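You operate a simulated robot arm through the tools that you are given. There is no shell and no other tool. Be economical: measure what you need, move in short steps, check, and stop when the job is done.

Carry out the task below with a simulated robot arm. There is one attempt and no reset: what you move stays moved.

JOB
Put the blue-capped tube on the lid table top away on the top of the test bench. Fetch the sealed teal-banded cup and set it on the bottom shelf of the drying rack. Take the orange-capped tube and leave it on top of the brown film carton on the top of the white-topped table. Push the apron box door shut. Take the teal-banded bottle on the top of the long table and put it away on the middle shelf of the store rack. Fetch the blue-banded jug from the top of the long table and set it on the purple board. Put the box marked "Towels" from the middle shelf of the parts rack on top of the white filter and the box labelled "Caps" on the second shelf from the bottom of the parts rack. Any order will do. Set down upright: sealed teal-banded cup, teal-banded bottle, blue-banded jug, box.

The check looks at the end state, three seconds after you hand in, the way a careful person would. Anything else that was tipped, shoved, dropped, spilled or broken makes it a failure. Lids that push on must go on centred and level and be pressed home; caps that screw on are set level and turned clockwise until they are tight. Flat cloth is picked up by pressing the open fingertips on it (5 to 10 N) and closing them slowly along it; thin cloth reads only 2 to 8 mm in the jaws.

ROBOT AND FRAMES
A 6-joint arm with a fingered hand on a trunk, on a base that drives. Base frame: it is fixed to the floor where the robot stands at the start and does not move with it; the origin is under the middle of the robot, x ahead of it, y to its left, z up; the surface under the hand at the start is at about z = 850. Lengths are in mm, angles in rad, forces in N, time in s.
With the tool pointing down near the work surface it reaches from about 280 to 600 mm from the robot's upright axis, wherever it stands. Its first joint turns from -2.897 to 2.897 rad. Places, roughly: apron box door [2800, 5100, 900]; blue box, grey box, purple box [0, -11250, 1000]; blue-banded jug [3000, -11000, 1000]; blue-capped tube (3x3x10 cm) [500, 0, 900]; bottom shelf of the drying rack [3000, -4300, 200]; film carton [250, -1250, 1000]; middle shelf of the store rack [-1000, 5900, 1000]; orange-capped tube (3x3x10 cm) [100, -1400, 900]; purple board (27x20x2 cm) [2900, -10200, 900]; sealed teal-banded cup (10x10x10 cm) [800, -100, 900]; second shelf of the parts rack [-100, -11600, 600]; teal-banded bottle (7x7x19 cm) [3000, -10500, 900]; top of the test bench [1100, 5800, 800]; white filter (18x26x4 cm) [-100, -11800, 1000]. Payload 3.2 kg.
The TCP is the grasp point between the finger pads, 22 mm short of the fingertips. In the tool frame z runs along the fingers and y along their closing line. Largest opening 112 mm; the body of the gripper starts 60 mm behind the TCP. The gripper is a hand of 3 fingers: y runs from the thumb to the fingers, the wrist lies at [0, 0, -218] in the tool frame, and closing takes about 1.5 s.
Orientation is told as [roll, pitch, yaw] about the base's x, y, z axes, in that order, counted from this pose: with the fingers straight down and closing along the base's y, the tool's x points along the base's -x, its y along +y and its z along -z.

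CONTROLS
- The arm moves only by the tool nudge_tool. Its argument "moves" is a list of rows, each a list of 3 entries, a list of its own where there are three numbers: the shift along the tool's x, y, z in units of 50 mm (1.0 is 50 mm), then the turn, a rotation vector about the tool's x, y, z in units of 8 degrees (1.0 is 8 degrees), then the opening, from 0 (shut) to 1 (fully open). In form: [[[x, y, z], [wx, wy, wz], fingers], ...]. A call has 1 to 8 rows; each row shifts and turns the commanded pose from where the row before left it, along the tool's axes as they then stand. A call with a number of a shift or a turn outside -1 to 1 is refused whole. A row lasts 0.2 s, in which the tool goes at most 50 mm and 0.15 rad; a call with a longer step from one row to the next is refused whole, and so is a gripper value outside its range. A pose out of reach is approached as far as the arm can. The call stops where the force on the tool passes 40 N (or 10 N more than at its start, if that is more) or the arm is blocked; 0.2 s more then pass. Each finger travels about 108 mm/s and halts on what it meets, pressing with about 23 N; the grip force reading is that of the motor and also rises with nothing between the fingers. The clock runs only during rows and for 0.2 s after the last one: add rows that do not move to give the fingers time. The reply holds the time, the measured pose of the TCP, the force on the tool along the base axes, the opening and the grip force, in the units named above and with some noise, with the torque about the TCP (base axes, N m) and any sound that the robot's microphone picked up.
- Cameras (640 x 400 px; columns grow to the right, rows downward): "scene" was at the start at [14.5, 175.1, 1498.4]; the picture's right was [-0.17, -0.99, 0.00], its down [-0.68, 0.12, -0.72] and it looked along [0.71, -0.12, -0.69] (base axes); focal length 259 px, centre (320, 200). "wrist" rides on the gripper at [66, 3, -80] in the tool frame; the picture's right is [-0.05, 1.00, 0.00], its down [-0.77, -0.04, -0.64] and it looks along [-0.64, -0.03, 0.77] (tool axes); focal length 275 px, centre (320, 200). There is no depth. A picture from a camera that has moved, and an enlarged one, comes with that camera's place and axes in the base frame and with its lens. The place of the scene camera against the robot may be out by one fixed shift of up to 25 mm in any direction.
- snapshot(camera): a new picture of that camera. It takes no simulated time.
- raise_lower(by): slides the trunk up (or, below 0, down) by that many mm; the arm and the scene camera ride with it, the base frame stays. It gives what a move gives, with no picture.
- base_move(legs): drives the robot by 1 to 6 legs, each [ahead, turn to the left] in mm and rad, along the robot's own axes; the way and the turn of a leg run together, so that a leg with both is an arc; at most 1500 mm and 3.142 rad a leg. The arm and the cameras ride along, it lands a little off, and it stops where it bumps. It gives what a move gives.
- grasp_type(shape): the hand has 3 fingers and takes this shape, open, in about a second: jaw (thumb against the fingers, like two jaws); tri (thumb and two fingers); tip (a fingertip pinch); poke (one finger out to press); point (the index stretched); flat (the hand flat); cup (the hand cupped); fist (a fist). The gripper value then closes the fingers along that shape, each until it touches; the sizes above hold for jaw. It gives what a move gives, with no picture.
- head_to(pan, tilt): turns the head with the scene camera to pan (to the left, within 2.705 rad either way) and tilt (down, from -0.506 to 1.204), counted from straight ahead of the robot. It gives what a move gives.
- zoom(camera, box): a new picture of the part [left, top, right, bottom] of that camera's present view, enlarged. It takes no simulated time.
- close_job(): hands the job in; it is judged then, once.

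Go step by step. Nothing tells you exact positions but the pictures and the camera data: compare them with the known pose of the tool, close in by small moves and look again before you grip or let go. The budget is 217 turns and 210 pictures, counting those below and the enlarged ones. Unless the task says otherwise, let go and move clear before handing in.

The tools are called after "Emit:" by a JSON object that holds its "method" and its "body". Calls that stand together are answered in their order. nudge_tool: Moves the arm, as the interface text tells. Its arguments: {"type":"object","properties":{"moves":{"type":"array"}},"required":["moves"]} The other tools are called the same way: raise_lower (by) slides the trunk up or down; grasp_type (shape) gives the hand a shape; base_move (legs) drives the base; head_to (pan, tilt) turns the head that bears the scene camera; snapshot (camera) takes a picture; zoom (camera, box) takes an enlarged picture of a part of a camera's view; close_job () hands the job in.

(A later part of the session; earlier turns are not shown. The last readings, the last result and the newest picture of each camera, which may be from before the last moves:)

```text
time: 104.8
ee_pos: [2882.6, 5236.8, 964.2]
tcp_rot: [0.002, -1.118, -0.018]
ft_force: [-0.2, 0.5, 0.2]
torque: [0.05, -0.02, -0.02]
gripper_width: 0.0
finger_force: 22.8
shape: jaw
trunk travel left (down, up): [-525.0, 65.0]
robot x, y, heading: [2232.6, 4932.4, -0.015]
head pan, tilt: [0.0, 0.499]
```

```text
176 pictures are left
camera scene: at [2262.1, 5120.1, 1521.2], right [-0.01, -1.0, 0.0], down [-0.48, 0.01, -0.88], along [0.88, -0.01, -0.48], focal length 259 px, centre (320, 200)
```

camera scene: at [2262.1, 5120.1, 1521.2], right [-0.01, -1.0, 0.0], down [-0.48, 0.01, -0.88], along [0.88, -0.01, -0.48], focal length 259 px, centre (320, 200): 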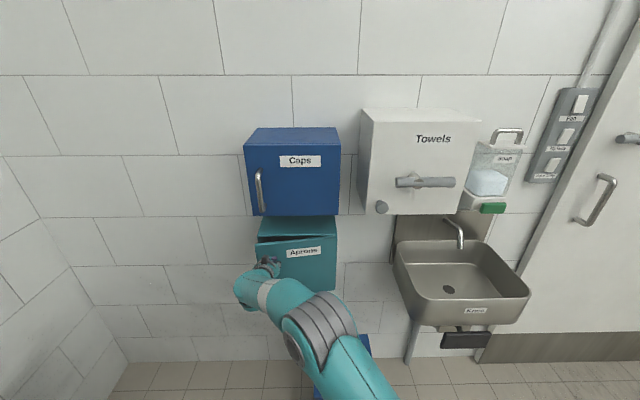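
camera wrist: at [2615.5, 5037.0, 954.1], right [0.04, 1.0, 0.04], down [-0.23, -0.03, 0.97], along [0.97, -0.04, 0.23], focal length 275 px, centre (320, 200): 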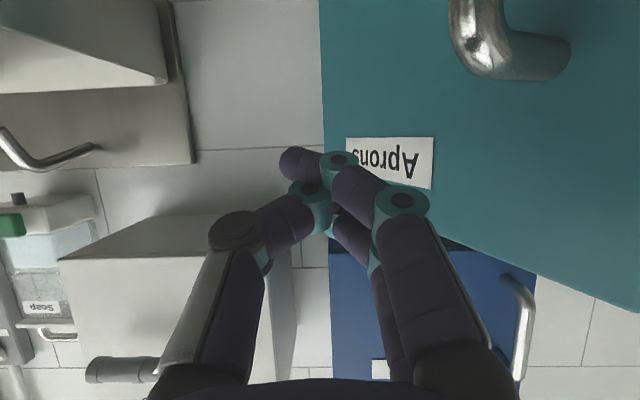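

Emit:
{"method": "nudge_tool", "body": {"moves": [[[-0.13, 0, 0.27], [0, 0, 0], 0], [[-0.09, 0, 0.18], [0, 0, 0], 0], [[-0.05, 0, 0.1], [0, 0, 0], 0], [[0, 0, 0], [0, 0, 0], 0]]}}

Emit:
{"method": "zoom", "body": {"camera": "scene", "box": [220, 120, 380, 320]}}

```text
time: 105.8
ee_pos: [2912.6, 5235.8, 964.9]
tcp_rot: [0.002, -1.117, -0.017]
ft_force: [-1.8, 0.1, -0.2]
torque: [0.0, 0.02, -0.04]
gripper_width: 0.0
finger_force: 23.1
shape: jaw
trunk travel left (down, up): [-525.0, 65.0]
robot x, y, heading: [2233.7, 4931.6, -0.013]
head pan, tilt: [0.0, 0.499]
```

```text
2.00 times, centred on (300, 220) of scene
camera zoom: at [2261.7, 5120.2, 1521.2], right [-0.01, -1.0, 0.0], down [-0.48, 0.01, -0.88], along [0.88, -0.01, -0.48], focal length 517 px, centre (360, 160)
```

zoom: 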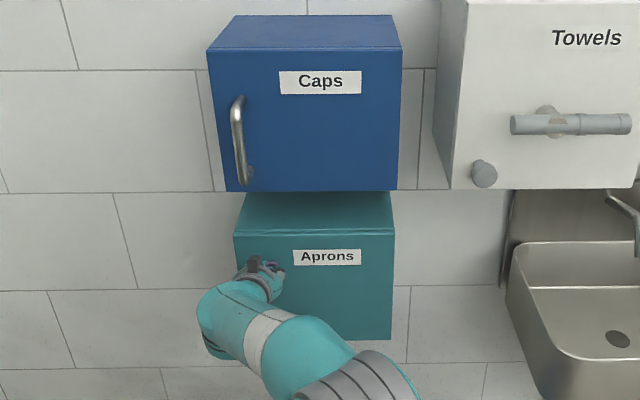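

The door looks nearly flush; I push gently until it resists firmly.

Emit:
{"method": "nudge_tool", "body": {"moves": [[[-0.05, 0, 0.1], [0, 0, 0], 0], [[-0.05, 0, 0.1], [0, 0, 0], 0], [[0, 0, 0], [0, 0, 0], 0]]}}

Emit:
{"method": "nudge_tool", "body": {"moves": [[[-0.05, 0, 0.1], [0, 0, 0], 0], [[-0.05, 0, 0.1], [0, 0, 0], 0], [[0, 0, 0], [0, 0, 0], 0]]}}

```text
time: 106.5
ee_pos: [2919.4, 5240.9, 963.4]
tcp_rot: [-0.001, -1.114, -0.01]
ft_force: [-23.8, -0.4, 2.7]
torque: [-0.06, -0.14, -0.08]
gripper_width: 0.0
finger_force: 23.0
shape: jaw
trunk travel left (down, up): [-525.0, 65.0]
robot x, y, heading: [2233.4, 4931.4, -0.01]
head pan, tilt: [0.0, 0.499]
stopped in row 3: the force on the tool passed its limit at 43 N (the readings are from after the stop); the commanded pose is now the measured one
```

```text
time: 106.9
ee_pos: [2919.1, 5241.1, 962.0]
tcp_rot: [0.001, -1.112, -0.012]
ft_force: [-29.2, -3.3, 6.5]
torque: [-0.06, -0.16, -0.1]
gripper_width: 0.0
finger_force: 22.4
shape: jaw
trunk travel left (down, up): [-525.0, 65.0]
robot x, y, heading: [2234.5, 4932.5, -0.004]
head pan, tilt: [0.0, 0.499]
stopped in row 1: the force on the tool passed its limit at 45 N (the readings are from after the stop); the commanded pose is now the measured one
```

The door is hard shut. I retract straight back and check.

Emit:
{"method": "nudge_tool", "body": {"moves": [[[0.3, 0, -0.6], [0, 0, 0], 0], [[0.3, 0, -0.8], [0, 0, 0], 0], [[0.3, -0.2, -0.8], [0, 0, 0], 0], [[0.3, -0.5, -0.7], [0, 0, 0], 0], [[0, -0.6, -0.7], [0, 0, 0], 0], [[0, -0.6, -0.7], [0, 0, 0], 0]]}}

Emit:
{"method": "zoom", "body": {"camera": "scene", "box": [220, 120, 380, 320]}}

```text
time: 108.3
ee_pos: [2703.0, 5148.0, 1001.8]
tcp_rot: [0.0, -1.108, -0.009]
ft_force: [-0.1, 0.7, 0.2]
torque: [0.02, 0.0, -0.02]
gripper_width: 0.1
finger_force: 23.2
shape: jaw
trunk travel left (down, up): [-525.0, 65.0]
robot x, y, heading: [2235.3, 4931.5, -0.01]
head pan, tilt: [0.0, 0.499]
```

```text
2.00 times, centred on (300, 220) of scene
camera zoom: at [2258.9, 5119.7, 1521.3], right [-0.01, -1.0, 0.0], down [-0.48, 0.0, -0.88], along [0.88, -0.01, -0.48], focal length 517 px, centre (360, 160)
```

zoom: 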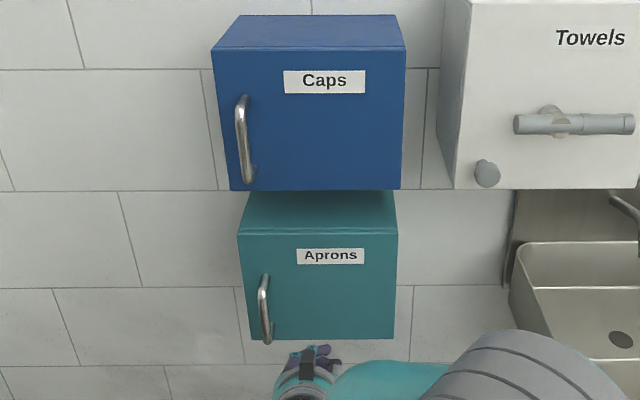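

Door is shut. I pull back, bring the hand upright again, and head south along the east aisle.

Emit:
{"method": "base_move", "body": {"legs": [[-200, 0]]}}

Emit:
{"method": "nudge_tool", "body": {"moves": [[[0, 0, 0], [0, 0.99, 0], 0], [[0, 0, 0], [0, 0.99, 0], 0], [[0, 0, 0], [0, 0.99, 0], 0], [[0, 0, 0], [0, 0.99, 0], 0], [[0, 0, 0], [0, 0.99, 0], 0], [[0, 0, 0], [0, 0.99, 0], 0], [[0, 0, 0], [0, 0.99, 0], 0], [[0, 0, 0], [0, 0.99, 0], 0]]}}

Emit:
{"method": "nudge_tool", "body": {"moves": [[[0.9, -0.3, -0.3], [0, 0, 0], 0], [[0.9, -0.3, -0.3], [0, 0, 0], 0], [[0.2, -0.8, -0.5], [0, 0, 0], 0], [[0, -0.8, -0.5], [0, 0, 0], 0], [[0, -0.8, -0.5], [0, 0, 0], 0]]}}

Emit:
{"method": "base_move", "body": {"legs": [[0, -1.56]]}}

Emit:
{"method": "head_to", "body": {"pan": 0, "tilt": 0.3}}

Emit:
{"method": "snapshot", "body": {"camera": "scene"}}

```text
time: 109.9
ee_pos: [2503.7, 5149.0, 1001.5]
tcp_rot: [-0.002, -1.109, -0.007]
ft_force: [-0.2, -0.2, -0.1]
torque: [0.03, -0.03, -0.02]
gripper_width: 0.0
finger_force: 23.0
shape: jaw
trunk travel left (down, up): [-525.0, 65.0]
robot x, y, heading: [2035.5, 4931.1, 0.0]
head pan, tilt: [0.0, 0.499]
```

```text
time: 111.7
ee_pos: [2502.5, 5152.1, 1000.6]
tcp_rot: [0.0, -0.001, -0.008]
ft_force: [0.7, -0.1, 0.0]
torque: [-0.01, 0.03, 0.0]
gripper_width: 0.0
finger_force: 23.7
shape: jaw
trunk travel left (down, up): [-525.0, 65.0]
robot x, y, heading: [2035.1, 4934.2, -0.001]
head pan, tilt: [0.0, 0.499]
```

```text
time: 112.9
ee_pos: [2402.2, 4999.8, 1106.3]
tcp_rot: [-0.002, -0.002, -0.01]
ft_force: [0.0, 0.0, 0.1]
torque: [-0.02, 0.02, -0.01]
gripper_width: 0.0
finger_force: 22.8
shape: jaw
trunk travel left (down, up): [-525.0, 65.0]
robot x, y, heading: [2035.4, 4931.4, -0.007]
head pan, tilt: [0.0, 0.499]
```

```text
time: 117.1
ee_pos: [2103.1, 4564.8, 1105.4]
tcp_rot: [-0.002, -0.002, -1.58]
ft_force: [0.6, 0.7, -1.6]
torque: [0.01, 0.01, 0.01]
gripper_width: 0.0
finger_force: 22.5
shape: jaw
trunk travel left (down, up): [-525.0, 65.0]
robot x, y, heading: [2034.5, 4934.2, -1.578]
head pan, tilt: [0.0, 0.499]
```

```text
time: 117.8
ee_pos: [2101.5, 4564.1, 1105.2]
tcp_rot: [-0.001, -0.003, -1.58]
ft_force: [-0.2, 0.5, -0.4]
torque: [0.01, 0.01, -0.02]
gripper_width: 0.0
finger_force: 23.0
shape: jaw
trunk travel left (down, up): [-525.0, 65.0]
robot x, y, heading: [2035.5, 4932.5, -1.574]
head pan, tilt: [0.0, 0.3]
```

```text
173 pictures are left
camera scene: at [2193.1, 4921.9, 1539.6], right [-1.0, 0.0, 0.0], down [0.0, 0.3, -0.96], along [0.0, -0.96, -0.3], focal length 259 px, centre (320, 200)
```

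scene: 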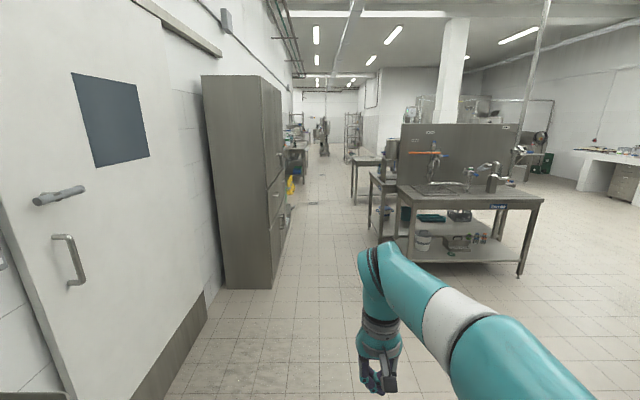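

The aisle is clear. I drive south past the lid table's end and around to its south side.

Emit:
{"method": "base_move", "body": {"legs": [[1400, 0], [1400, 0], [1400, 0], [1450, 0], [0, -1.57], [1150, 0]]}}

Emit:
{"method": "head_to", "body": {"pan": -0.9, "tilt": 0.5}}

Emit:
{"method": "snapshot", "body": {"camera": "scene"}}

```text
time: 154.1
ee_pos: [457.9, -722.4, 1105.3]
tcp_rot: [-0.001, -0.001, 3.088]
ft_force: [0.7, -0.5, -0.2]
torque: [-0.04, -0.03, 0.03]
gripper_width: 0.0
finger_force: 23.3
shape: jaw
trunk travel left (down, up): [-525.0, 65.0]
robot x, y, heading: [829.5, -668.7, 3.094]
head pan, tilt: [0.0, 0.3]
```

```text
time: 155.3
ee_pos: [456.1, -722.0, 1106.5]
tcp_rot: [-0.002, 0.0, 3.087]
ft_force: [0.6, 0.1, 0.0]
torque: [0.01, -0.01, -0.01]
gripper_width: 0.0
finger_force: 22.6
shape: jaw
trunk travel left (down, up): [-525.0, 65.0]
robot x, y, heading: [825.2, -670.9, 3.093]
head pan, tilt: [-0.901, 0.499]
```

```text
172 pictures are left
camera scene: at [819.3, -742.2, 1521.2], right [0.81, 0.58, 0.0], down [0.28, -0.39, -0.88], along [-0.51, 0.71, -0.48], focal length 259 px, centre (320, 200)
```

scene: 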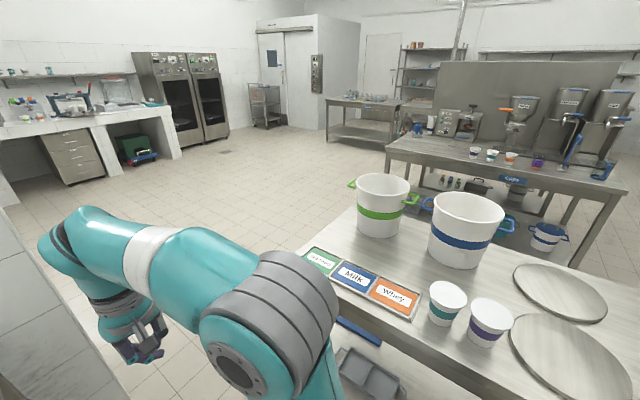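

The teal-banded cup is at the south edge, with the purple one just east of it. I turn to face the table.

Emit:
{"method": "base_move", "body": {"legs": [[0, -1.522]]}}

Emit:
{"method": "nudge_tool", "body": {"moves": [[[0, 0, 0], [0, 0, 0], 1], [[0, 0, 0], [0, 0, 0], 1], [[0, 0, 0], [0, 0, 0], 1]]}}

Emit:
{"method": "snapshot", "body": {"camera": "wrist"}}

Emit:
{"method": "head_to", "body": {"pan": 0, "tilt": 0.8}}

Emit:
{"method": "snapshot", "body": {"camera": "scene"}}

```text
time: 159.4
ee_pos: [757.5, -302.2, 1105.6]
tcp_rot: [-0.002, 0.0, 1.564]
ft_force: [0.3, 0.4, -0.8]
torque: [-0.01, 0.01, 0.02]
gripper_width: 0.0
finger_force: 23.4
shape: jaw
trunk travel left (down, up): [-525.0, 65.0]
robot x, y, heading: [827.2, -669.9, 1.568]
head pan, tilt: [-0.901, 0.499]
```

```text
time: 160.2
ee_pos: [757.4, -303.7, 1105.5]
tcp_rot: [-0.002, -0.002, 1.567]
ft_force: [1.2, 0.1, -0.4]
torque: [0.0, 0.04, 0.02]
gripper_width: 112.2
finger_force: 0.0
shape: jaw
trunk travel left (down, up): [-525.0, 65.0]
robot x, y, heading: [828.4, -669.8, 1.571]
head pan, tilt: [-0.901, 0.499]
```

```text
171 pictures are left
camera wrist: at [754.6, -370.5, 1185.7], right [-1.0, 0.05, 0.0], down [0.04, 0.77, 0.64], along [0.03, 0.64, -0.77], focal length 275 px, centre (320, 200)
```

wrist: 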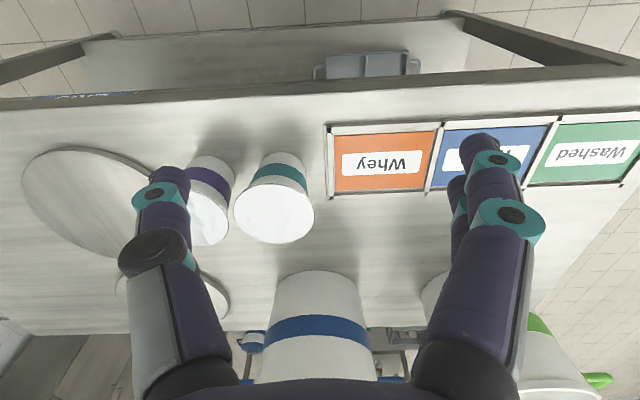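

```text
time: 161.4
ee_pos: [757.4, -303.1, 1105.2]
tcp_rot: [-0.002, -0.001, 1.565]
ft_force: [-0.3, -0.2, -0.5]
torque: [0.03, -0.01, -0.03]
gripper_width: 112.0
finger_force: 0.1
shape: jaw
trunk travel left (down, up): [-525.0, 65.0]
robot x, y, heading: [827.7, -669.5, 1.568]
head pan, tilt: [0.0, 0.799]
```

```text
170 pictures are left
camera scene: at [654.7, -626.9, 1495.3], right [1.0, 0.0, 0.0], down [0.0, -0.72, -0.7], along [0.0, 0.7, -0.72], focal length 259 px, centre (320, 200)
```

scene: 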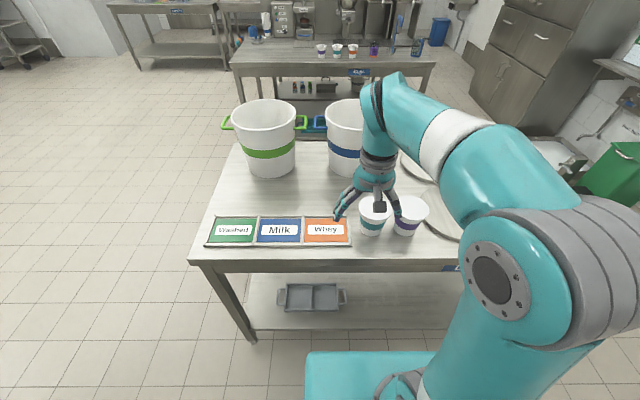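

The two cups' lids nearly touch, side by side east–west, so I must grip north–south. I rotate the hand about 104° so the camera sits on the free west side.

Emit:
{"method": "nudge_tool", "body": {"moves": [[[0, 0, 0], [0, 0, 1], 1], [[0, 0, 0], [0, 0, 1], 1], [[0, 0, 0], [0, 0, 1], 1], [[0, 0, 0], [0, 0, 1], 1], [[0, 0, 0], [0, 0, 1], 1], [[0, 0, 0], [0, 0, 1], 1], [[0, 0, 0], [0, 0, 1], 1], [[0, 0, 0], [0, 0, 1], 1]]}}

Emit:
{"method": "nudge_tool", "body": {"moves": [[[0, 0, 0], [0, 0, 1], 1], [[0, 0, 0], [0, 0, 1], 1], [[0, 0, 0], [0, 0, 1], 1], [[-0.2, 0.9, 0], [0, 0, 0], 1], [[-0.2, 0.9, 0], [0, 0, 0], 1], [[0, 0.9, 0], [0, 0, 0], 1]]}}

Emit:
{"method": "snapshot", "body": {"camera": "wrist"}}

```text
time: 163.2
ee_pos: [758.0, -302.7, 1105.8]
tcp_rot: [0.002, -0.002, 0.445]
ft_force: [0.3, -0.1, -0.1]
torque: [-0.02, -0.03, 0.0]
gripper_width: 111.8
finger_force: 0.1
shape: jaw
trunk travel left (down, up): [-525.0, 65.0]
robot x, y, heading: [823.2, -667.2, 1.569]
head pan, tilt: [0.0, 0.799]
```

```text
time: 164.6
ee_pos: [774.4, -168.2, 1105.8]
tcp_rot: [0.0, -0.003, 0.029]
ft_force: [-0.5, -0.1, 0.7]
torque: [0.01, 0.01, -0.02]
gripper_width: 112.0
finger_force: 0.0
shape: jaw
trunk travel left (down, up): [-525.0, 65.0]
robot x, y, heading: [827.4, -667.3, 1.573]
head pan, tilt: [0.0, 0.799]
```

```text
169 pictures are left
camera wrist: at [708.6, -167.2, 1185.3], right [0.02, 1.0, 0.0], down [0.77, -0.01, 0.64], along [0.64, -0.01, -0.77], focal length 275 px, centre (320, 200)
```

wrist: 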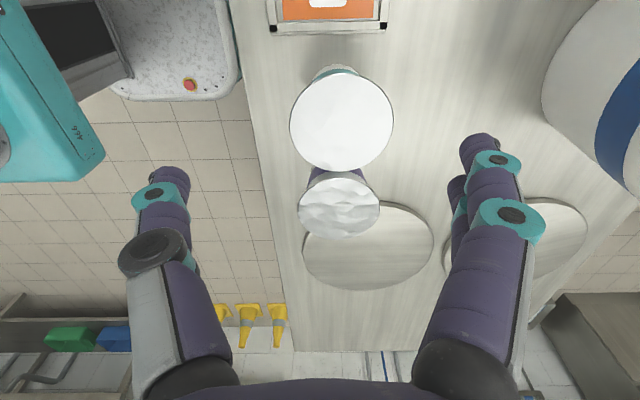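

Teal lid centre at (814, -149), purple at (914, -148); closing along y clears both. I move above it and verify alignment.

Emit:
{"method": "nudge_tool", "body": {"moves": [[[-0.8, 0.38, 0.3], [0, 0, 0], 1], [[0, 0, 0.6], [0, 0, 0], 1], [[0, 0, 0.6], [0, 0, 0], 1], [[0, 0, 0.6], [0, 0, 0], 1], [[0, 0, 0.1], [0, 0, 0], 1], [[0, 0, 0], [0, 0, 0], 1]]}}

Emit:
{"method": "snapshot", "body": {"camera": "wrist"}}

Emit:
{"method": "snapshot", "body": {"camera": "scene"}}

```text
time: 166.0
ee_pos: [814.1, -146.1, 995.5]
tcp_rot: [0.001, -0.002, 0.029]
ft_force: [-1.0, 0.7, 0.0]
torque: [0.01, 0.01, 0.02]
gripper_width: 112.1
finger_force: 0.0
shape: jaw
trunk travel left (down, up): [-525.0, 65.0]
robot x, y, heading: [830.9, -670.5, 1.574]
head pan, tilt: [0.0, 0.799]
```

```text
168 pictures are left
camera wrist: at [747.6, -146.9, 1075.8], right [0.02, 1.0, 0.0], down [0.77, -0.01, 0.64], along [0.64, -0.01, -0.77], focal length 275 px, centre (320, 200)
```

wrist: 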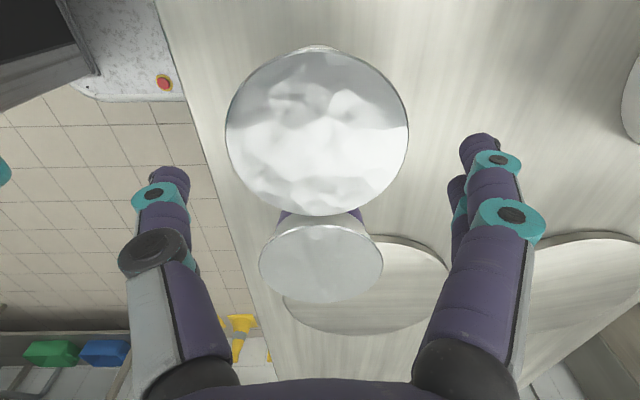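

```text
167 pictures are left
camera scene: at [654.6, -626.8, 1495.3], right [1.0, 0.0, 0.0], down [0.0, -0.72, -0.7], along [0.0, 0.7, -0.72], focal length 259 px, centre (320, 200)
```

scene: 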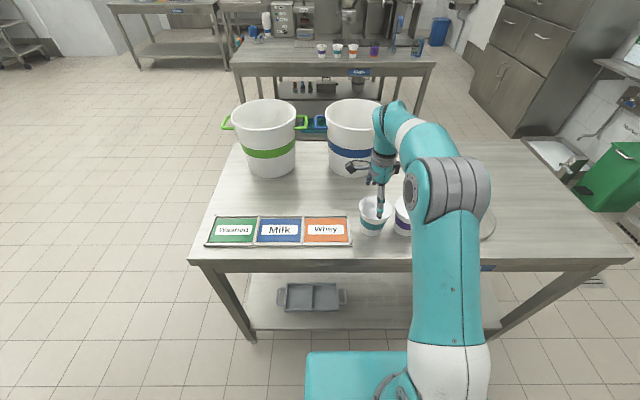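

Emit:
{"method": "nudge_tool", "body": {"moves": [[[0.06, -0.07, 0.3], [0, 0, 0], 1], [[0, 0, 0.3], [0, 0, 0], 1], [[0, 0, 0.3], [0, 0, 0], 1], [[0, 0, 0.3], [0, 0, 0], 1], [[0, 0, 0.3], [0, 0, 0], 1], [[0, 0, 0.15], [0, 0, 0], 1], [[0, 0, 0], [0, 0, 0], 1]]}}

Emit:
{"method": "snapshot", "body": {"camera": "wrist"}}

```text
time: 167.7
ee_pos: [810.7, -150.7, 918.5]
tcp_rot: [0.017, -0.001, 0.03]
ft_force: [-2.0, -1.0, 23.9]
torque: [0.13, -0.12, 0.01]
gripper_width: 111.2
finger_force: 0.1
shape: jaw
trunk travel left (down, up): [-525.0, 65.0]
robot x, y, heading: [828.5, -670.5, 1.576]
head pan, tilt: [0.0, 0.799]
stopped in row 7: the force on the tool passed its limit at 41 N (the readings are from after the stop); the commanded pose is now the measured one
```

```text
166 pictures are left
camera wrist: at [743.8, -151.6, 998.3], right [0.02, 1.0, 0.02], down [0.77, -0.02, 0.64], along [0.64, 0.0, -0.77], focal length 275 px, centre (320, 200)
```

wrist: 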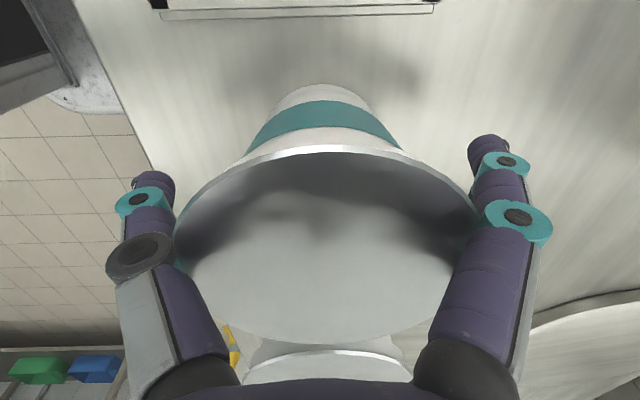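

The rim meets the finger bases at this depth, with the fingertips well below the rim. I back off a few millimetres and close.

Emit:
{"method": "nudge_tool", "body": {"moves": [[[0, 0, -0.15], [-0.1, 0, 0], 1], [[0, 0, 0], [0, 0, 0], 0.8], [[0, 0, 0], [0, 0, 0], 0.6], [[0, 0, 0], [0, 0, 0], 0.5], [[0, 0, 0], [0, 0, 0], 0.5], [[0, 0, 0], [0, 0, 0], 0.5]]}}

Emit:
{"method": "snapshot", "body": {"camera": "wrist"}}

```text
time: 169.1
ee_pos: [810.0, -149.1, 922.6]
tcp_rot: [0.023, -0.003, 0.03]
ft_force: [0.6, -0.2, 0.1]
torque: [0.01, 0.0, 0.0]
gripper_width: 67.5
finger_force: 23.1
shape: jaw
trunk travel left (down, up): [-525.0, 65.0]
robot x, y, heading: [824.7, -671.8, 1.574]
head pan, tilt: [0.0, 0.799]
```

```text
165 pictures are left
camera wrist: at [744.6, -151.1, 1002.8], right [0.02, 1.0, 0.02], down [0.77, -0.03, 0.64], along [0.64, 0.01, -0.77], focal length 275 px, centre (320, 200)
```

wrist: 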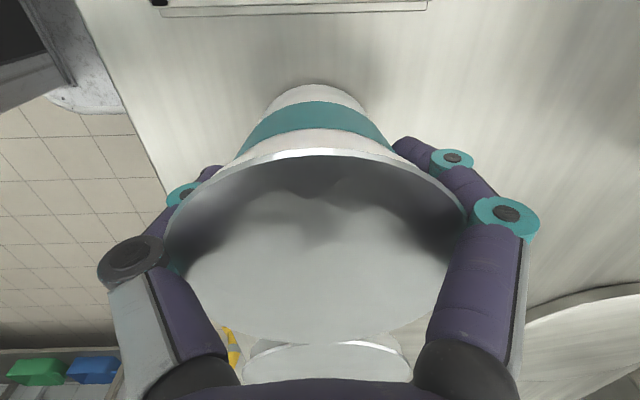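

Gripped on the body under the rim. I lift straight up and check.

Emit:
{"method": "nudge_tool", "body": {"moves": [[[0, 0, 0], [0, 0, 0], 0.4], [[0, 0, -0.4], [0, 0, 0], 0.4], [[0, 0, -0.6], [0, 0, 0], 0.4], [[0, 0, -0.6], [0, 0, 0], 0.4], [[0, 0, -0.8], [0, 0, 0], 0.4], [[0, 0, -0.8], [0, 0, 0], 0.4]]}}

Emit:
{"method": "snapshot", "body": {"camera": "wrist"}}

Emit:
{"method": "snapshot", "body": {"camera": "scene"}}

```text
time: 170.5
ee_pos: [808.8, -152.8, 1081.3]
tcp_rot: [0.02, -0.002, 0.031]
ft_force: [0.8, -0.1, -3.5]
torque: [0.0, 0.04, -0.04]
gripper_width: 66.8
finger_force: 23.3
shape: jaw
trunk travel left (down, up): [-525.0, 65.0]
robot x, y, heading: [830.1, -672.8, 1.568]
head pan, tilt: [0.0, 0.799]
```

```text
164 pictures are left
camera wrist: at [744.1, -154.2, 1162.3], right [0.02, 1.0, 0.02], down [0.77, -0.03, 0.64], along [0.64, 0.01, -0.77], focal length 275 px, centre (320, 200)
```

wrist: 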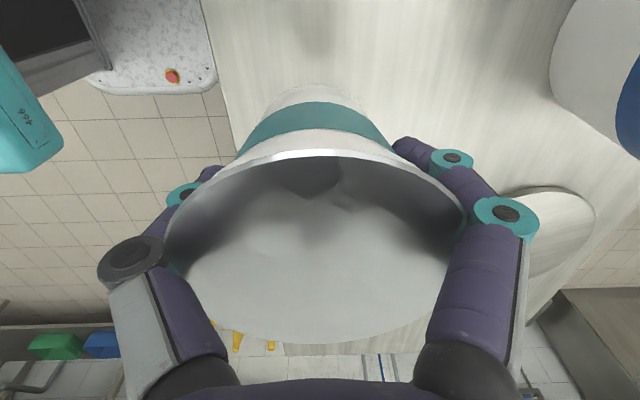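

```text
163 pictures are left
camera scene: at [654.6, -626.6, 1495.2], right [1.0, 0.0, 0.0], down [0.0, -0.72, -0.7], along [0.0, 0.7, -0.72], focal length 259 px, centre (320, 200)
```

scene: 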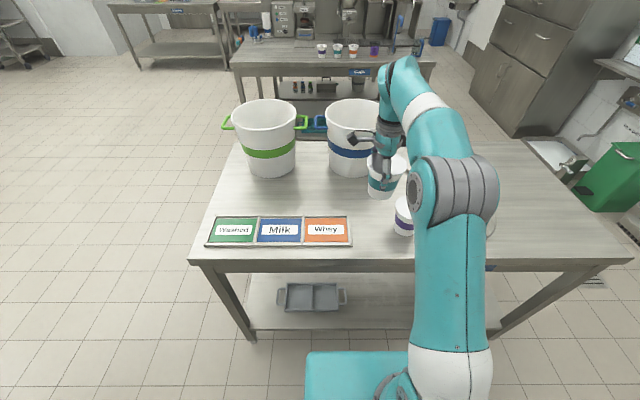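

The cup is lifted cleanly (its bottom is about 73 mm below the TCP). I tuck the arm and drive toward the drying rack.

Emit:
{"method": "nudge_tool", "body": {"moves": [[[0, -0.9, -0.3], [0, 0, 0], 0.4], [[0, -0.9, -0.2], [0, 0, 0], 0.4], [[0, -0.9, 0], [0, 0, 0], 0.4]]}}

Emit:
{"method": "base_move", "body": {"legs": [[0, -1.568], [1080, 0], [0, -1.57], [1400, 0], [900, 0]]}}

Emit:
{"method": "head_to", "body": {"pan": 0.3, "tilt": 0.35}}

Emit:
{"method": "snapshot", "body": {"camera": "scene"}}

```text
time: 171.3
ee_pos: [813.9, -288.3, 1106.2]
tcp_rot: [0.022, -0.002, 0.032]
ft_force: [0.1, -0.6, -4.3]
torque: [-0.01, 0.02, 0.01]
gripper_width: 66.7
finger_force: 23.0
shape: jaw
trunk travel left (down, up): [-525.0, 65.0]
robot x, y, heading: [824.4, -668.2, 1.569]
head pan, tilt: [0.0, 0.799]
```

```text
time: 195.4
ee_pos: [1910.0, -3350.1, 1104.4]
tcp_rot: [0.02, -0.002, -3.11]
ft_force: [-0.4, -0.3, -3.0]
torque: [0.03, -0.09, 0.0]
gripper_width: 66.9
finger_force: 22.5
shape: jaw
trunk travel left (down, up): [-525.0, 65.0]
robot x, y, heading: [1896.7, -2964.4, -1.571]
head pan, tilt: [0.0, 0.799]
```

```text
time: 196.3
ee_pos: [1911.8, -3348.9, 1104.7]
tcp_rot: [0.023, -0.001, -3.111]
ft_force: [0.1, -0.2, -4.7]
torque: [-0.01, -0.04, 0.0]
gripper_width: 66.7
finger_force: 22.8
shape: jaw
trunk travel left (down, up): [-525.0, 65.0]
robot x, y, heading: [1896.8, -2964.6, -1.569]
head pan, tilt: [0.3, 0.351]
```

```text
162 pictures are left
camera scene: at [2084.2, -2972.4, 1534.8], right [-0.95, -0.3, 0.0], down [-0.1, 0.33, -0.94], along [0.28, -0.9, -0.34], focal length 259 px, centre (320, 200)
```

scene: 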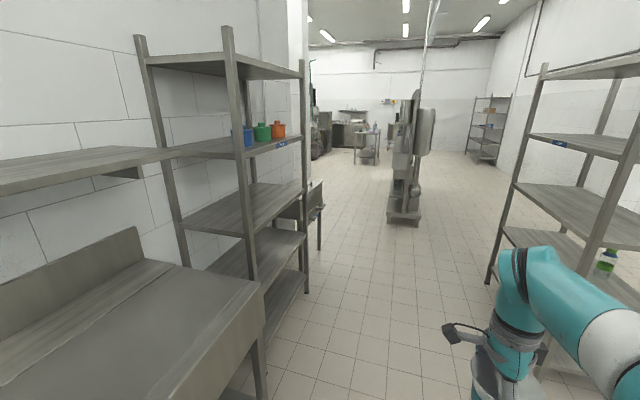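

The drying rack stands on the left (front at x≈2760, y −3840…−4700), with only about 330 mm between its bottom shelves. The cup needs a near-horizontal hand there, so I plan to set it on the sink drainboard first and regrip; I move closer to look.

Emit:
{"method": "base_move", "body": {"legs": [[480, 0], [0, 1.57], [170, 0]]}}

Emit:
{"method": "head_to", "body": {"pan": -0.2, "tilt": 0.6}}

Emit:
{"method": "snapshot", "body": {"camera": "scene"}}

Emit:
{"method": "snapshot", "body": {"camera": "wrist"}}

```text
time: 204.0
ee_pos: [2452.4, -3429.3, 1105.1]
tcp_rot: [0.023, -0.004, -1.531]
ft_force: [0.0, 0.1, -4.4]
torque: [0.02, 0.01, 0.03]
gripper_width: 66.5
finger_force: 23.1
shape: jaw
trunk travel left (down, up): [-525.0, 65.0]
robot x, y, heading: [2069.6, -3440.2, 0.012]
head pan, tilt: [0.3, 0.351]
```

```text
time: 205.0
ee_pos: [2452.1, -3428.8, 1104.6]
tcp_rot: [0.023, -0.001, -1.531]
ft_force: [0.7, 0.1, -4.0]
torque: [0.06, 0.05, -0.02]
gripper_width: 66.5
finger_force: 23.3
shape: jaw
trunk travel left (down, up): [-525.0, 65.0]
robot x, y, heading: [2070.4, -3444.4, 0.009]
head pan, tilt: [-0.201, 0.6]
```

```text
161 pictures are left
camera scene: at [2088.2, -3274.1, 1512.2], right [-0.19, -0.98, 0.0], down [-0.55, 0.11, -0.83], along [0.81, -0.16, -0.56], focal length 259 px, centre (320, 200)
```

scene: 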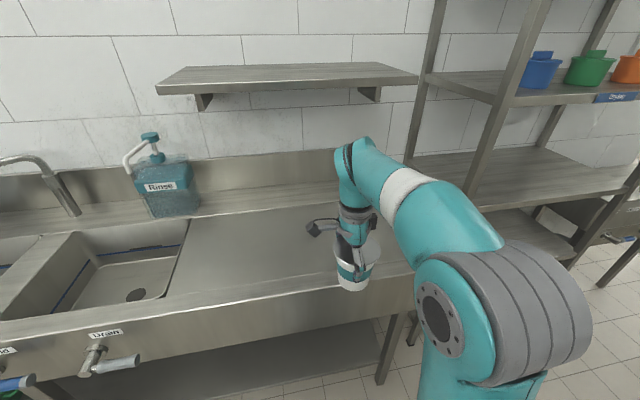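

```text
160 pictures are left
camera wrist: at [2451.3, -3364.3, 1185.3], right [1.0, -0.01, 0.02], down [-0.02, -0.77, 0.64], along [0.01, -0.64, -0.77], focal length 275 px, centre (320, 200)
```

wrist: 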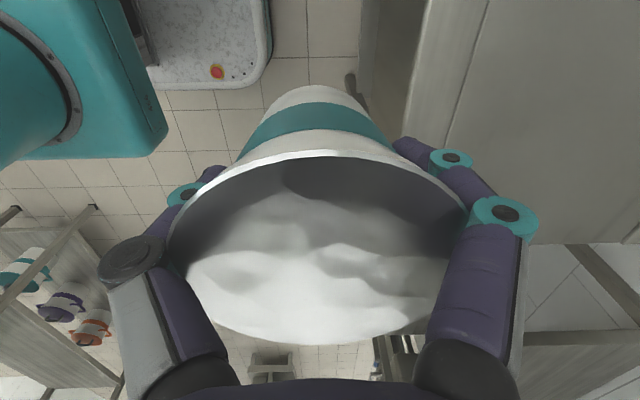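

The drainboard is flat and clear. I drive in a little and carry the cup over it, around (2740, −3410).

Emit:
{"method": "base_move", "body": {"legs": [[120, 0]]}}

Emit:
{"method": "nudge_tool", "body": {"moves": [[[0.1, 0.84, 0], [0, 0, 0], 0.4], [[0.1, 0.84, 0], [0, 0, 0], 0.4], [[0.1, 0.84, 0], [0, 0, 0], 0.4], [[0.06, 0.84, 0], [0, 0, 0], 0.4], [[0, 0, 0.8], [0, 0, 0], 0.4], [[0, 0, 0.8], [0, 0, 0], 0.4], [[0, 0, 0.8], [0, 0, 0], 0.4], [[0, 0, 0], [0, 0, 0], 0.4]]}}

Emit:
{"method": "snapshot", "body": {"camera": "scene"}}

Emit:
{"method": "snapshot", "body": {"camera": "wrist"}}

```text
time: 206.2
ee_pos: [2572.1, -3429.0, 1104.9]
tcp_rot: [0.021, -0.002, -1.53]
ft_force: [-0.3, -0.3, -2.7]
torque: [-0.01, 0.0, 0.0]
gripper_width: 66.9
finger_force: 23.1
shape: jaw
trunk travel left (down, up): [-525.0, 65.0]
robot x, y, heading: [2191.7, -3443.7, 0.005]
head pan, tilt: [-0.201, 0.6]
```

```text
time: 208.0
ee_pos: [2737.1, -3404.3, 986.4]
tcp_rot: [0.021, 0.0, -1.532]
ft_force: [0.2, 0.7, -4.6]
torque: [0.03, -0.04, -0.01]
gripper_width: 66.6
finger_force: 23.4
shape: jaw
out of reach, approached as far as the arm can: row 4
trunk travel left (down, up): [-525.0, 65.0]
robot x, y, heading: [2188.2, -3443.8, 0.01]
head pan, tilt: [-0.201, 0.6]
```

```text
159 pictures are left
camera scene: at [2207.8, -3273.0, 1512.1], right [-0.19, -0.98, 0.0], down [-0.55, 0.11, -0.82], along [0.81, -0.16, -0.57], focal length 259 px, centre (320, 200)
```

scene: 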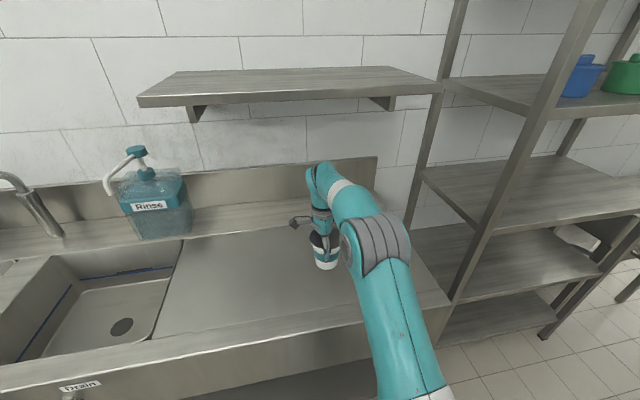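

```text
158 pictures are left
camera wrist: at [2737.1, -3339.6, 1066.6], right [1.0, -0.01, 0.02], down [-0.02, -0.77, 0.64], along [0.01, -0.64, -0.77], focal length 275 px, centre (320, 200)
```

wrist: 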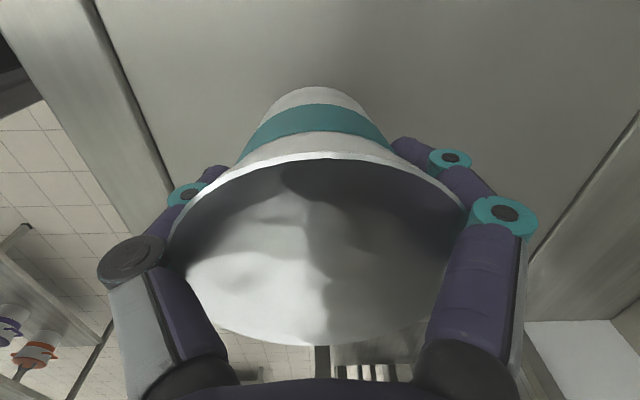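

Emit:
{"method": "nudge_tool", "body": {"moves": [[[0, 0, 0.7], [0, 0, 0], 0.4], [[0, 0, 0.3], [0, 0, 0], 0.4], [[0, 0, 0.1], [0, 0, 0], 0.4], [[0, 0, 0], [0, 0, 0], 0.4]]}}

Emit:
{"method": "nudge_tool", "body": {"moves": [[[0, 0, 0.1], [0, 0, 0], 0.4], [[0, 0, 0], [0, 0, 0], 0.4]]}}

Emit:
{"method": "nudge_tool", "body": {"moves": [[[0, 0, 0.1], [0, 0, 0], 0.4], [[0, 0, 0], [0, 0, 0], 0.4]]}}

```text
time: 208.8
ee_pos: [2740.4, -3403.2, 942.4]
tcp_rot: [0.042, -0.001, -1.53]
ft_force: [-3.9, -0.6, 23.9]
torque: [-0.1, 0.24, 0.0]
gripper_width: 64.8
finger_force: 22.6
shape: jaw
trunk travel left (down, up): [-525.0, 65.0]
robot x, y, heading: [2189.2, -3446.3, 0.01]
head pan, tilt: [-0.201, 0.6]
stopped in row 3: the force on the tool passed its limit at 48 N (the readings are from after the stop); the commanded pose is now the measured one
```

```text
time: 209.1
ee_pos: [2740.6, -3404.4, 942.2]
tcp_rot: [0.048, 0.001, -1.532]
ft_force: [-4.4, 0.3, 24.2]
torque: [-0.08, 0.51, -0.03]
gripper_width: 64.4
finger_force: 22.3
shape: jaw
trunk travel left (down, up): [-525.0, 65.0]
robot x, y, heading: [2194.0, -3442.0, 0.013]
head pan, tilt: [-0.201, 0.6]
stopped in row 1: the force on the tool passed its limit at 45 N (the readings are from after the stop); the commanded pose is now the measured one
```

```text
time: 209.5
ee_pos: [2742.3, -3403.4, 942.6]
tcp_rot: [0.057, 0.0, -1.529]
ft_force: [-4.4, -0.2, 23.9]
torque: [-0.1, 0.77, 0.0]
gripper_width: 63.9
finger_force: 23.1
shape: jaw
trunk travel left (down, up): [-525.0, 65.0]
robot x, y, heading: [2190.0, -3445.5, 0.012]
head pan, tilt: [-0.201, 0.6]
stopped in row 1: the force on the tool passed its limit at 45 N (the readings are from after the stop); the commanded pose is now the measured one
```

Contact at z≈944 (board is a bit higher). I ease up, level the hand to the grasp attitude, and release.

Emit:
{"method": "nudge_tool", "body": {"moves": [[[0, 0, -0.06], [0.26, 0, 0], 0.4], [[0, 0, 0], [0, 0, 0], 0.4], [[0, 0, 0], [0, 0, 0], 0.4]]}}

Emit:
{"method": "snapshot", "body": {"camera": "wrist"}}

```text
time: 210.3
ee_pos: [2743.9, -3404.4, 943.9]
tcp_rot: [0.015, -0.001, -1.526]
ft_force: [-0.4, 0.8, 10.3]
torque: [-0.05, -0.4, 0.03]
gripper_width: 64.4
finger_force: 22.6
shape: jaw
trunk travel left (down, up): [-525.0, 65.0]
robot x, y, heading: [2187.9, -3445.7, 0.01]
head pan, tilt: [-0.201, 0.6]
```

```text
157 pictures are left
camera wrist: at [2742.5, -3338.2, 1023.5], right [1.0, -0.01, 0.02], down [-0.01, -0.77, 0.64], along [0.01, -0.64, -0.77], focal length 275 px, centre (320, 200)
```

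wrist: 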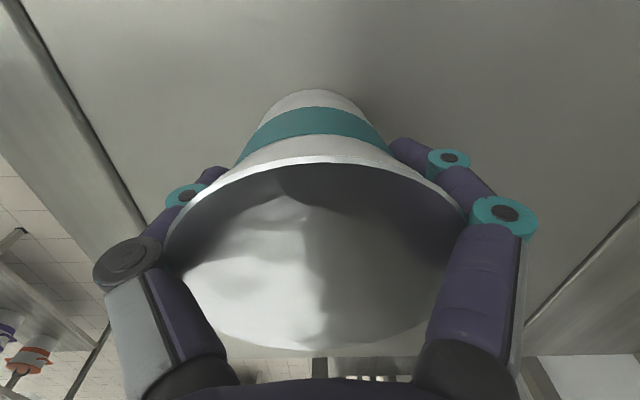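

Emit:
{"method": "nudge_tool", "body": {"moves": [[[0, 0, 0], [0, 0, 0], 0.62], [[0, 0, 0], [0, 0, 0], 0.75], [[0, 0, 0], [0, 0, 0], 0.9], [[0, 0, 0], [0, 0, 0], 1], [[0, 0, 0], [0, 0, 0], 1]]}}

Emit:
{"method": "snapshot", "body": {"camera": "wrist"}}

```text
time: 211.5
ee_pos: [2743.1, -3404.8, 942.7]
tcp_rot: [0.015, 0.0, -1.53]
ft_force: [-3.4, 0.3, 9.5]
torque: [-0.01, -0.04, -0.04]
gripper_width: 111.1
finger_force: 0.0
shape: jaw
trunk travel left (down, up): [-525.0, 65.0]
robot x, y, heading: [2191.1, -3444.2, 0.01]
head pan, tilt: [-0.201, 0.6]
```

```text
156 pictures are left
camera wrist: at [2742.3, -3338.3, 1023.7], right [1.0, -0.01, 0.02], down [-0.01, -0.77, 0.64], along [0.01, -0.64, -0.77], focal length 275 px, centre (320, 200)
```

wrist: 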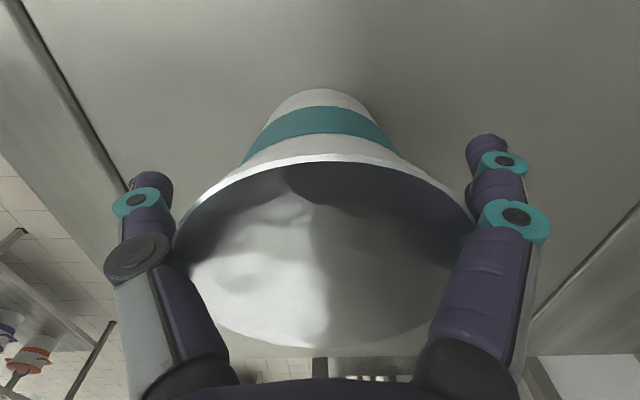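

Emit:
{"method": "nudge_tool", "body": {"moves": [[[0, 0, -0.1], [0, 0, 0], 1], [[0, 0, -0.2], [0, 0, 0], 1], [[0, 0, -0.4], [0, 0, 0], 1], [[0, 0, -0.6], [0, 0, 0], 1], [[0, 0, -0.8], [0, 0, 0], 1], [[0, 0, -0.8], [0, 0, 0], 1]]}}

Emit:
{"method": "snapshot", "body": {"camera": "wrist"}}

Emit:
{"method": "snapshot", "body": {"camera": "scene"}}

```text
time: 212.9
ee_pos: [2742.3, -3402.8, 1089.1]
tcp_rot: [0.013, -0.001, -1.529]
ft_force: [0.0, 0.5, 0.0]
torque: [0.0, 0.02, 0.02]
gripper_width: 111.9
finger_force: 0.1
shape: jaw
trunk travel left (down, up): [-525.0, 65.0]
robot x, y, heading: [2190.5, -3445.2, 0.008]
head pan, tilt: [-0.201, 0.6]
```

```text
155 pictures are left
camera wrist: at [2742.1, -3338.1, 1168.2], right [1.0, -0.01, 0.01], down [-0.01, -0.77, 0.64], along [0.01, -0.64, -0.77], focal length 275 px, centre (320, 200)
```

wrist: 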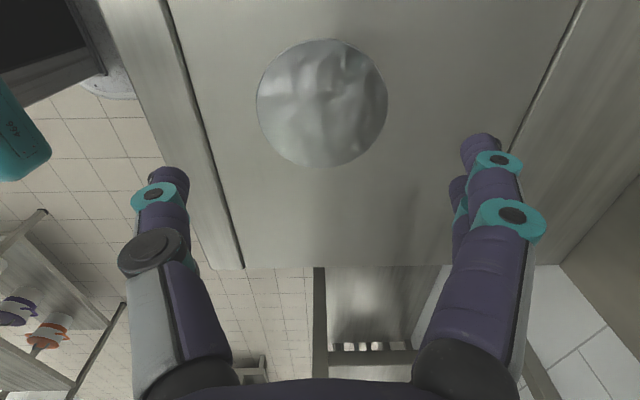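

```text
154 pictures are left
camera scene: at [2207.9, -3273.0, 1512.1], right [-0.19, -0.98, 0.0], down [-0.56, 0.11, -0.82], along [0.81, -0.16, -0.57], focal length 259 px, centre (320, 200)
```

scene: 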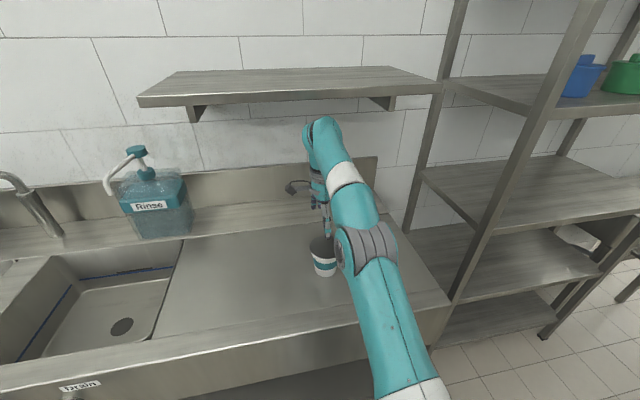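

The cup stands level on the drainboard at (2746, −3410). I now reorient the hand: back off, yaw to face +x, then pitch it forward about 70°.

Emit:
{"method": "nudge_tool", "body": {"moves": [[[0, -0.95, 0], [0, 0, 0], 1], [[0, -0.95, 0], [0, 0, 0], 1], [[0, -0.95, 0], [0, 0, 0], 1], [[0, 0, 0], [0.1, 0, -0.99], 1], [[0, 0, 0], [0, 0, -1], 1], [[0, 0, 0], [0, 0, -1], 1], [[0, 0, 0], [0, 0, -1], 1], [[0, 0, 0], [0, 0, -1], 1]]}}

Emit:
{"method": "nudge_tool", "body": {"moves": [[[0, 0, 0], [0, 0, -1], 1], [[0, 0, 0], [0, 0, -1], 1], [[0, 0, 0], [0, 0, -1], 1], [[0, 0, 0], [0, 0, -1], 1], [[0, 0, 0], [0, 0, -1], 1], [[0, 0, 0], [0, 0, -0.97], 1], [[0, 0, 0], [0, -1, 0], 1], [[0, 0, 0], [0, -1, 0], 1]]}}

Emit:
{"method": "nudge_tool", "body": {"moves": [[[0, 0, 0], [0, -1, 0], 1], [[0, 0, 0], [0, -1, 0], 1], [[0, 0, 0], [0, -1, 0], 1], [[0, 0, 0], [0, -1, 0], 1], [[0, 0, 0], [0, -1, 0], 1], [[0, 0, 0], [0, -1, 0], 1], [[0, 0, 0], [0, -0.75, 0], 1]]}}

Emit:
{"method": "snapshot", "body": {"camera": "wrist"}}

Emit:
{"method": "snapshot", "body": {"camera": "scene"}}

```text
time: 214.7
ee_pos: [2599.3, -3409.2, 1086.9]
tcp_rot: [0.0, -0.003, -0.83]
ft_force: [-0.2, -0.1, 0.1]
torque: [0.02, -0.02, 0.0]
gripper_width: 111.9
finger_force: 0.1
shape: jaw
trunk travel left (down, up): [-525.0, 65.0]
robot x, y, heading: [2190.0, -3444.1, 0.013]
head pan, tilt: [-0.201, 0.6]
```

```text
time: 216.5
ee_pos: [2598.5, -3407.8, 1086.2]
tcp_rot: [-0.002, -0.28, 0.002]
ft_force: [-0.3, -0.2, 0.3]
torque: [-0.02, 0.01, 0.01]
gripper_width: 111.8
finger_force: 0.1
shape: jaw
trunk travel left (down, up): [-525.0, 65.0]
robot x, y, heading: [2189.4, -3446.5, 0.006]
head pan, tilt: [-0.201, 0.6]
```

```text
time: 218.1
ee_pos: [2604.6, -3419.1, 1088.0]
tcp_rot: [-0.06, -1.063, 0.017]
ft_force: [-0.2, -0.2, 0.0]
torque: [-0.03, 0.02, 0.02]
gripper_width: 111.9
finger_force: 0.1
shape: jaw
out of reach, approached as far as the arm can: row 5, 6, 7
trunk travel left (down, up): [-525.0, 65.0]
robot x, y, heading: [2187.9, -3445.4, 0.009]
head pan, tilt: [-0.201, 0.6]
```

```text
153 pictures are left
camera wrist: at [2502.1, -3413.1, 1069.0], right [0.06, 1.0, 0.01], down [-0.18, 0.0, 0.98], along [0.98, -0.06, 0.18], focal length 275 px, centre (320, 200)
```

wrist: 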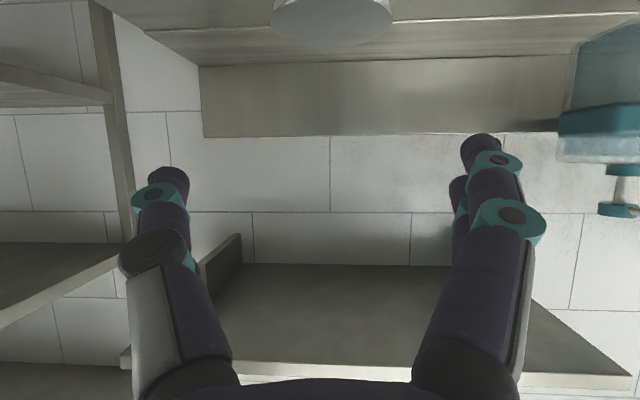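

```text
152 pictures are left
camera scene: at [2207.5, -3273.0, 1512.1], right [-0.19, -0.98, 0.0], down [-0.55, 0.11, -0.83], along [0.81, -0.16, -0.56], focal length 259 px, centre (320, 200)
```

scene: 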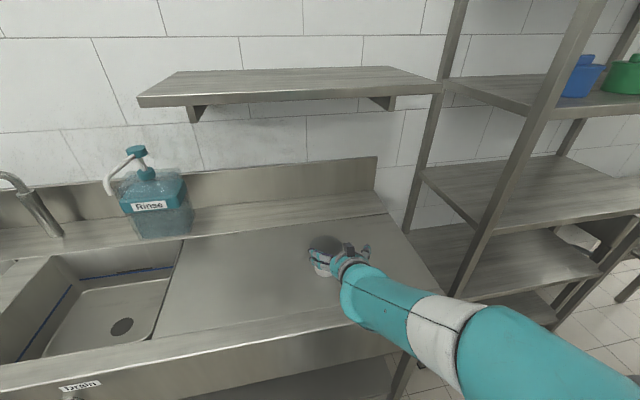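

I back the base 110 mm so the forward-pointing pose is within reach, then lower the hand to cup height in front of it.

Emit:
{"method": "base_move", "body": {"legs": [[-110, 0]]}}

Emit:
{"method": "nudge_tool", "body": {"moves": [[[0.476, 0, 0.684], [0, 0, 0], 1], [[0.476, 0, 0.684], [0, 0, 0], 1], [[0.476, 0, 0.684], [0, 0, 0], 1], [[0.476, 0, 0.6], [0, 0, 0], 1], [[0, 0, 0], [0, 0, 0], 1]]}}

Emit:
{"method": "snapshot", "body": {"camera": "wrist"}}

Emit:
{"method": "snapshot", "body": {"camera": "scene"}}

```text
time: 219.3
ee_pos: [2492.7, -3419.3, 1090.1]
tcp_rot: [-0.06, -1.066, 0.013]
ft_force: [-1.0, -0.7, 0.5]
torque: [-0.02, -0.03, -0.03]
gripper_width: 112.0
finger_force: 0.0
shape: jaw
trunk travel left (down, up): [-525.0, 65.0]
robot x, y, heading: [2078.0, -3442.4, 0.013]
head pan, tilt: [-0.201, 0.6]
```

```text
time: 220.5
ee_pos: [2567.1, -3381.8, 977.0]
tcp_rot: [-0.068, -1.06, 0.013]
ft_force: [-0.7, 0.2, -0.2]
torque: [-0.02, -0.01, 0.0]
gripper_width: 111.8
finger_force: 0.0
shape: jaw
out of reach, approached as far as the arm can: row 1, 2, 3, 4
trunk travel left (down, up): [-525.0, 65.0]
robot x, y, heading: [2079.2, -3444.3, 0.007]
head pan, tilt: [-0.201, 0.6]
```

```text
151 pictures are left
camera wrist: at [2465.5, -3376.0, 957.3], right [0.07, 1.0, 0.01], down [-0.18, 0.01, 0.98], along [0.98, -0.07, 0.18], focal length 275 px, centre (320, 200)
```

wrist: 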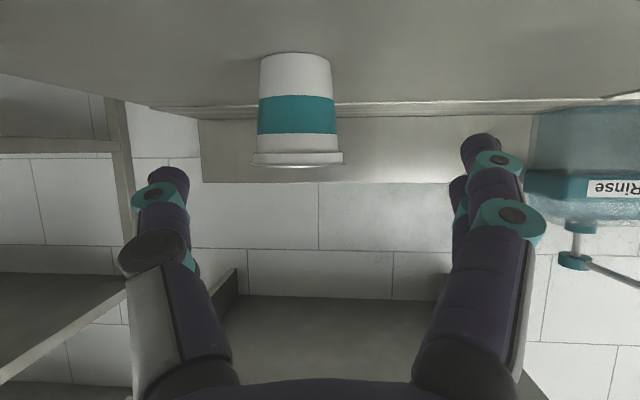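

```text
150 pictures are left
camera scene: at [2097.1, -3274.1, 1512.1], right [-0.19, -0.98, 0.0], down [-0.55, 0.11, -0.83], along [0.81, -0.16, -0.56], focal length 259 px, centre (320, 200)
```

scene: 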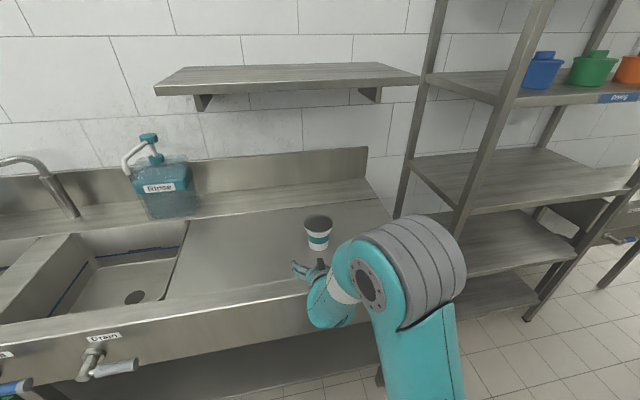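

The steep pitch is just beyond what the wrist can do here; I relax the pitch by 12° and re-measure.

Emit:
{"method": "nudge_tool", "body": {"moves": [[[0, 0, 0], [0, 1, 0], 1], [[0, 0, 0], [0, 0.5, 0], 1], [[0, 0, 0], [0, 0, 0], 1], [[0, 0, 0], [0, 0, 0], 1]]}}

```text
time: 221.5
ee_pos: [2566.9, -3381.1, 976.2]
tcp_rot: [-0.046, -0.853, -0.005]
ft_force: [-0.3, 0.7, 0.1]
torque: [0.05, 0.01, -0.01]
gripper_width: 112.1
finger_force: 0.1
shape: jaw
trunk travel left (down, up): [-525.0, 65.0]
robot x, y, heading: [2076.6, -3445.6, 0.013]
head pan, tilt: [-0.201, 0.6]
```

Emit:
{"method": "nudge_tool", "body": {"moves": [[[0.07, -0.29, 0.77], [-0.33, 0, 0], 1], [[0.07, -0.29, 0.77], [0, 0, 0], 1], [[0, 0, 0], [0, -1, 0], 1], [[0, 0, 0], [0, -1, 0], 1], [[0, 0, 0], [0, 0, 0], 1]]}}

Emit:
{"method": "snapshot", "body": {"camera": "wrist"}}

```text
time: 222.7
ee_pos: [2634.4, -3341.6, 963.7]
tcp_rot: [-0.015, -1.126, -0.005]
ft_force: [-0.1, -0.2, -0.4]
torque: [0.0, 0.02, -0.01]
gripper_width: 112.0
finger_force: 0.0
shape: jaw
out of reach, approached as far as the arm can: row 2, 3, 4
trunk travel left (down, up): [-525.0, 65.0]
robot x, y, heading: [2077.0, -3444.9, 0.007]
head pan, tilt: [-0.201, 0.6]
```

```text
149 pictures are left
camera wrist: at [2534.3, -3339.1, 939.1], right [0.04, 1.0, 0.04], down [-0.24, -0.02, 0.97], along [0.97, -0.05, 0.24], focal length 275 px, centre (320, 200)
```

wrist: 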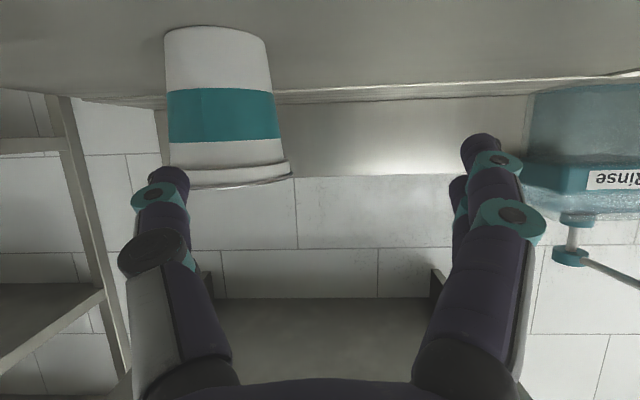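

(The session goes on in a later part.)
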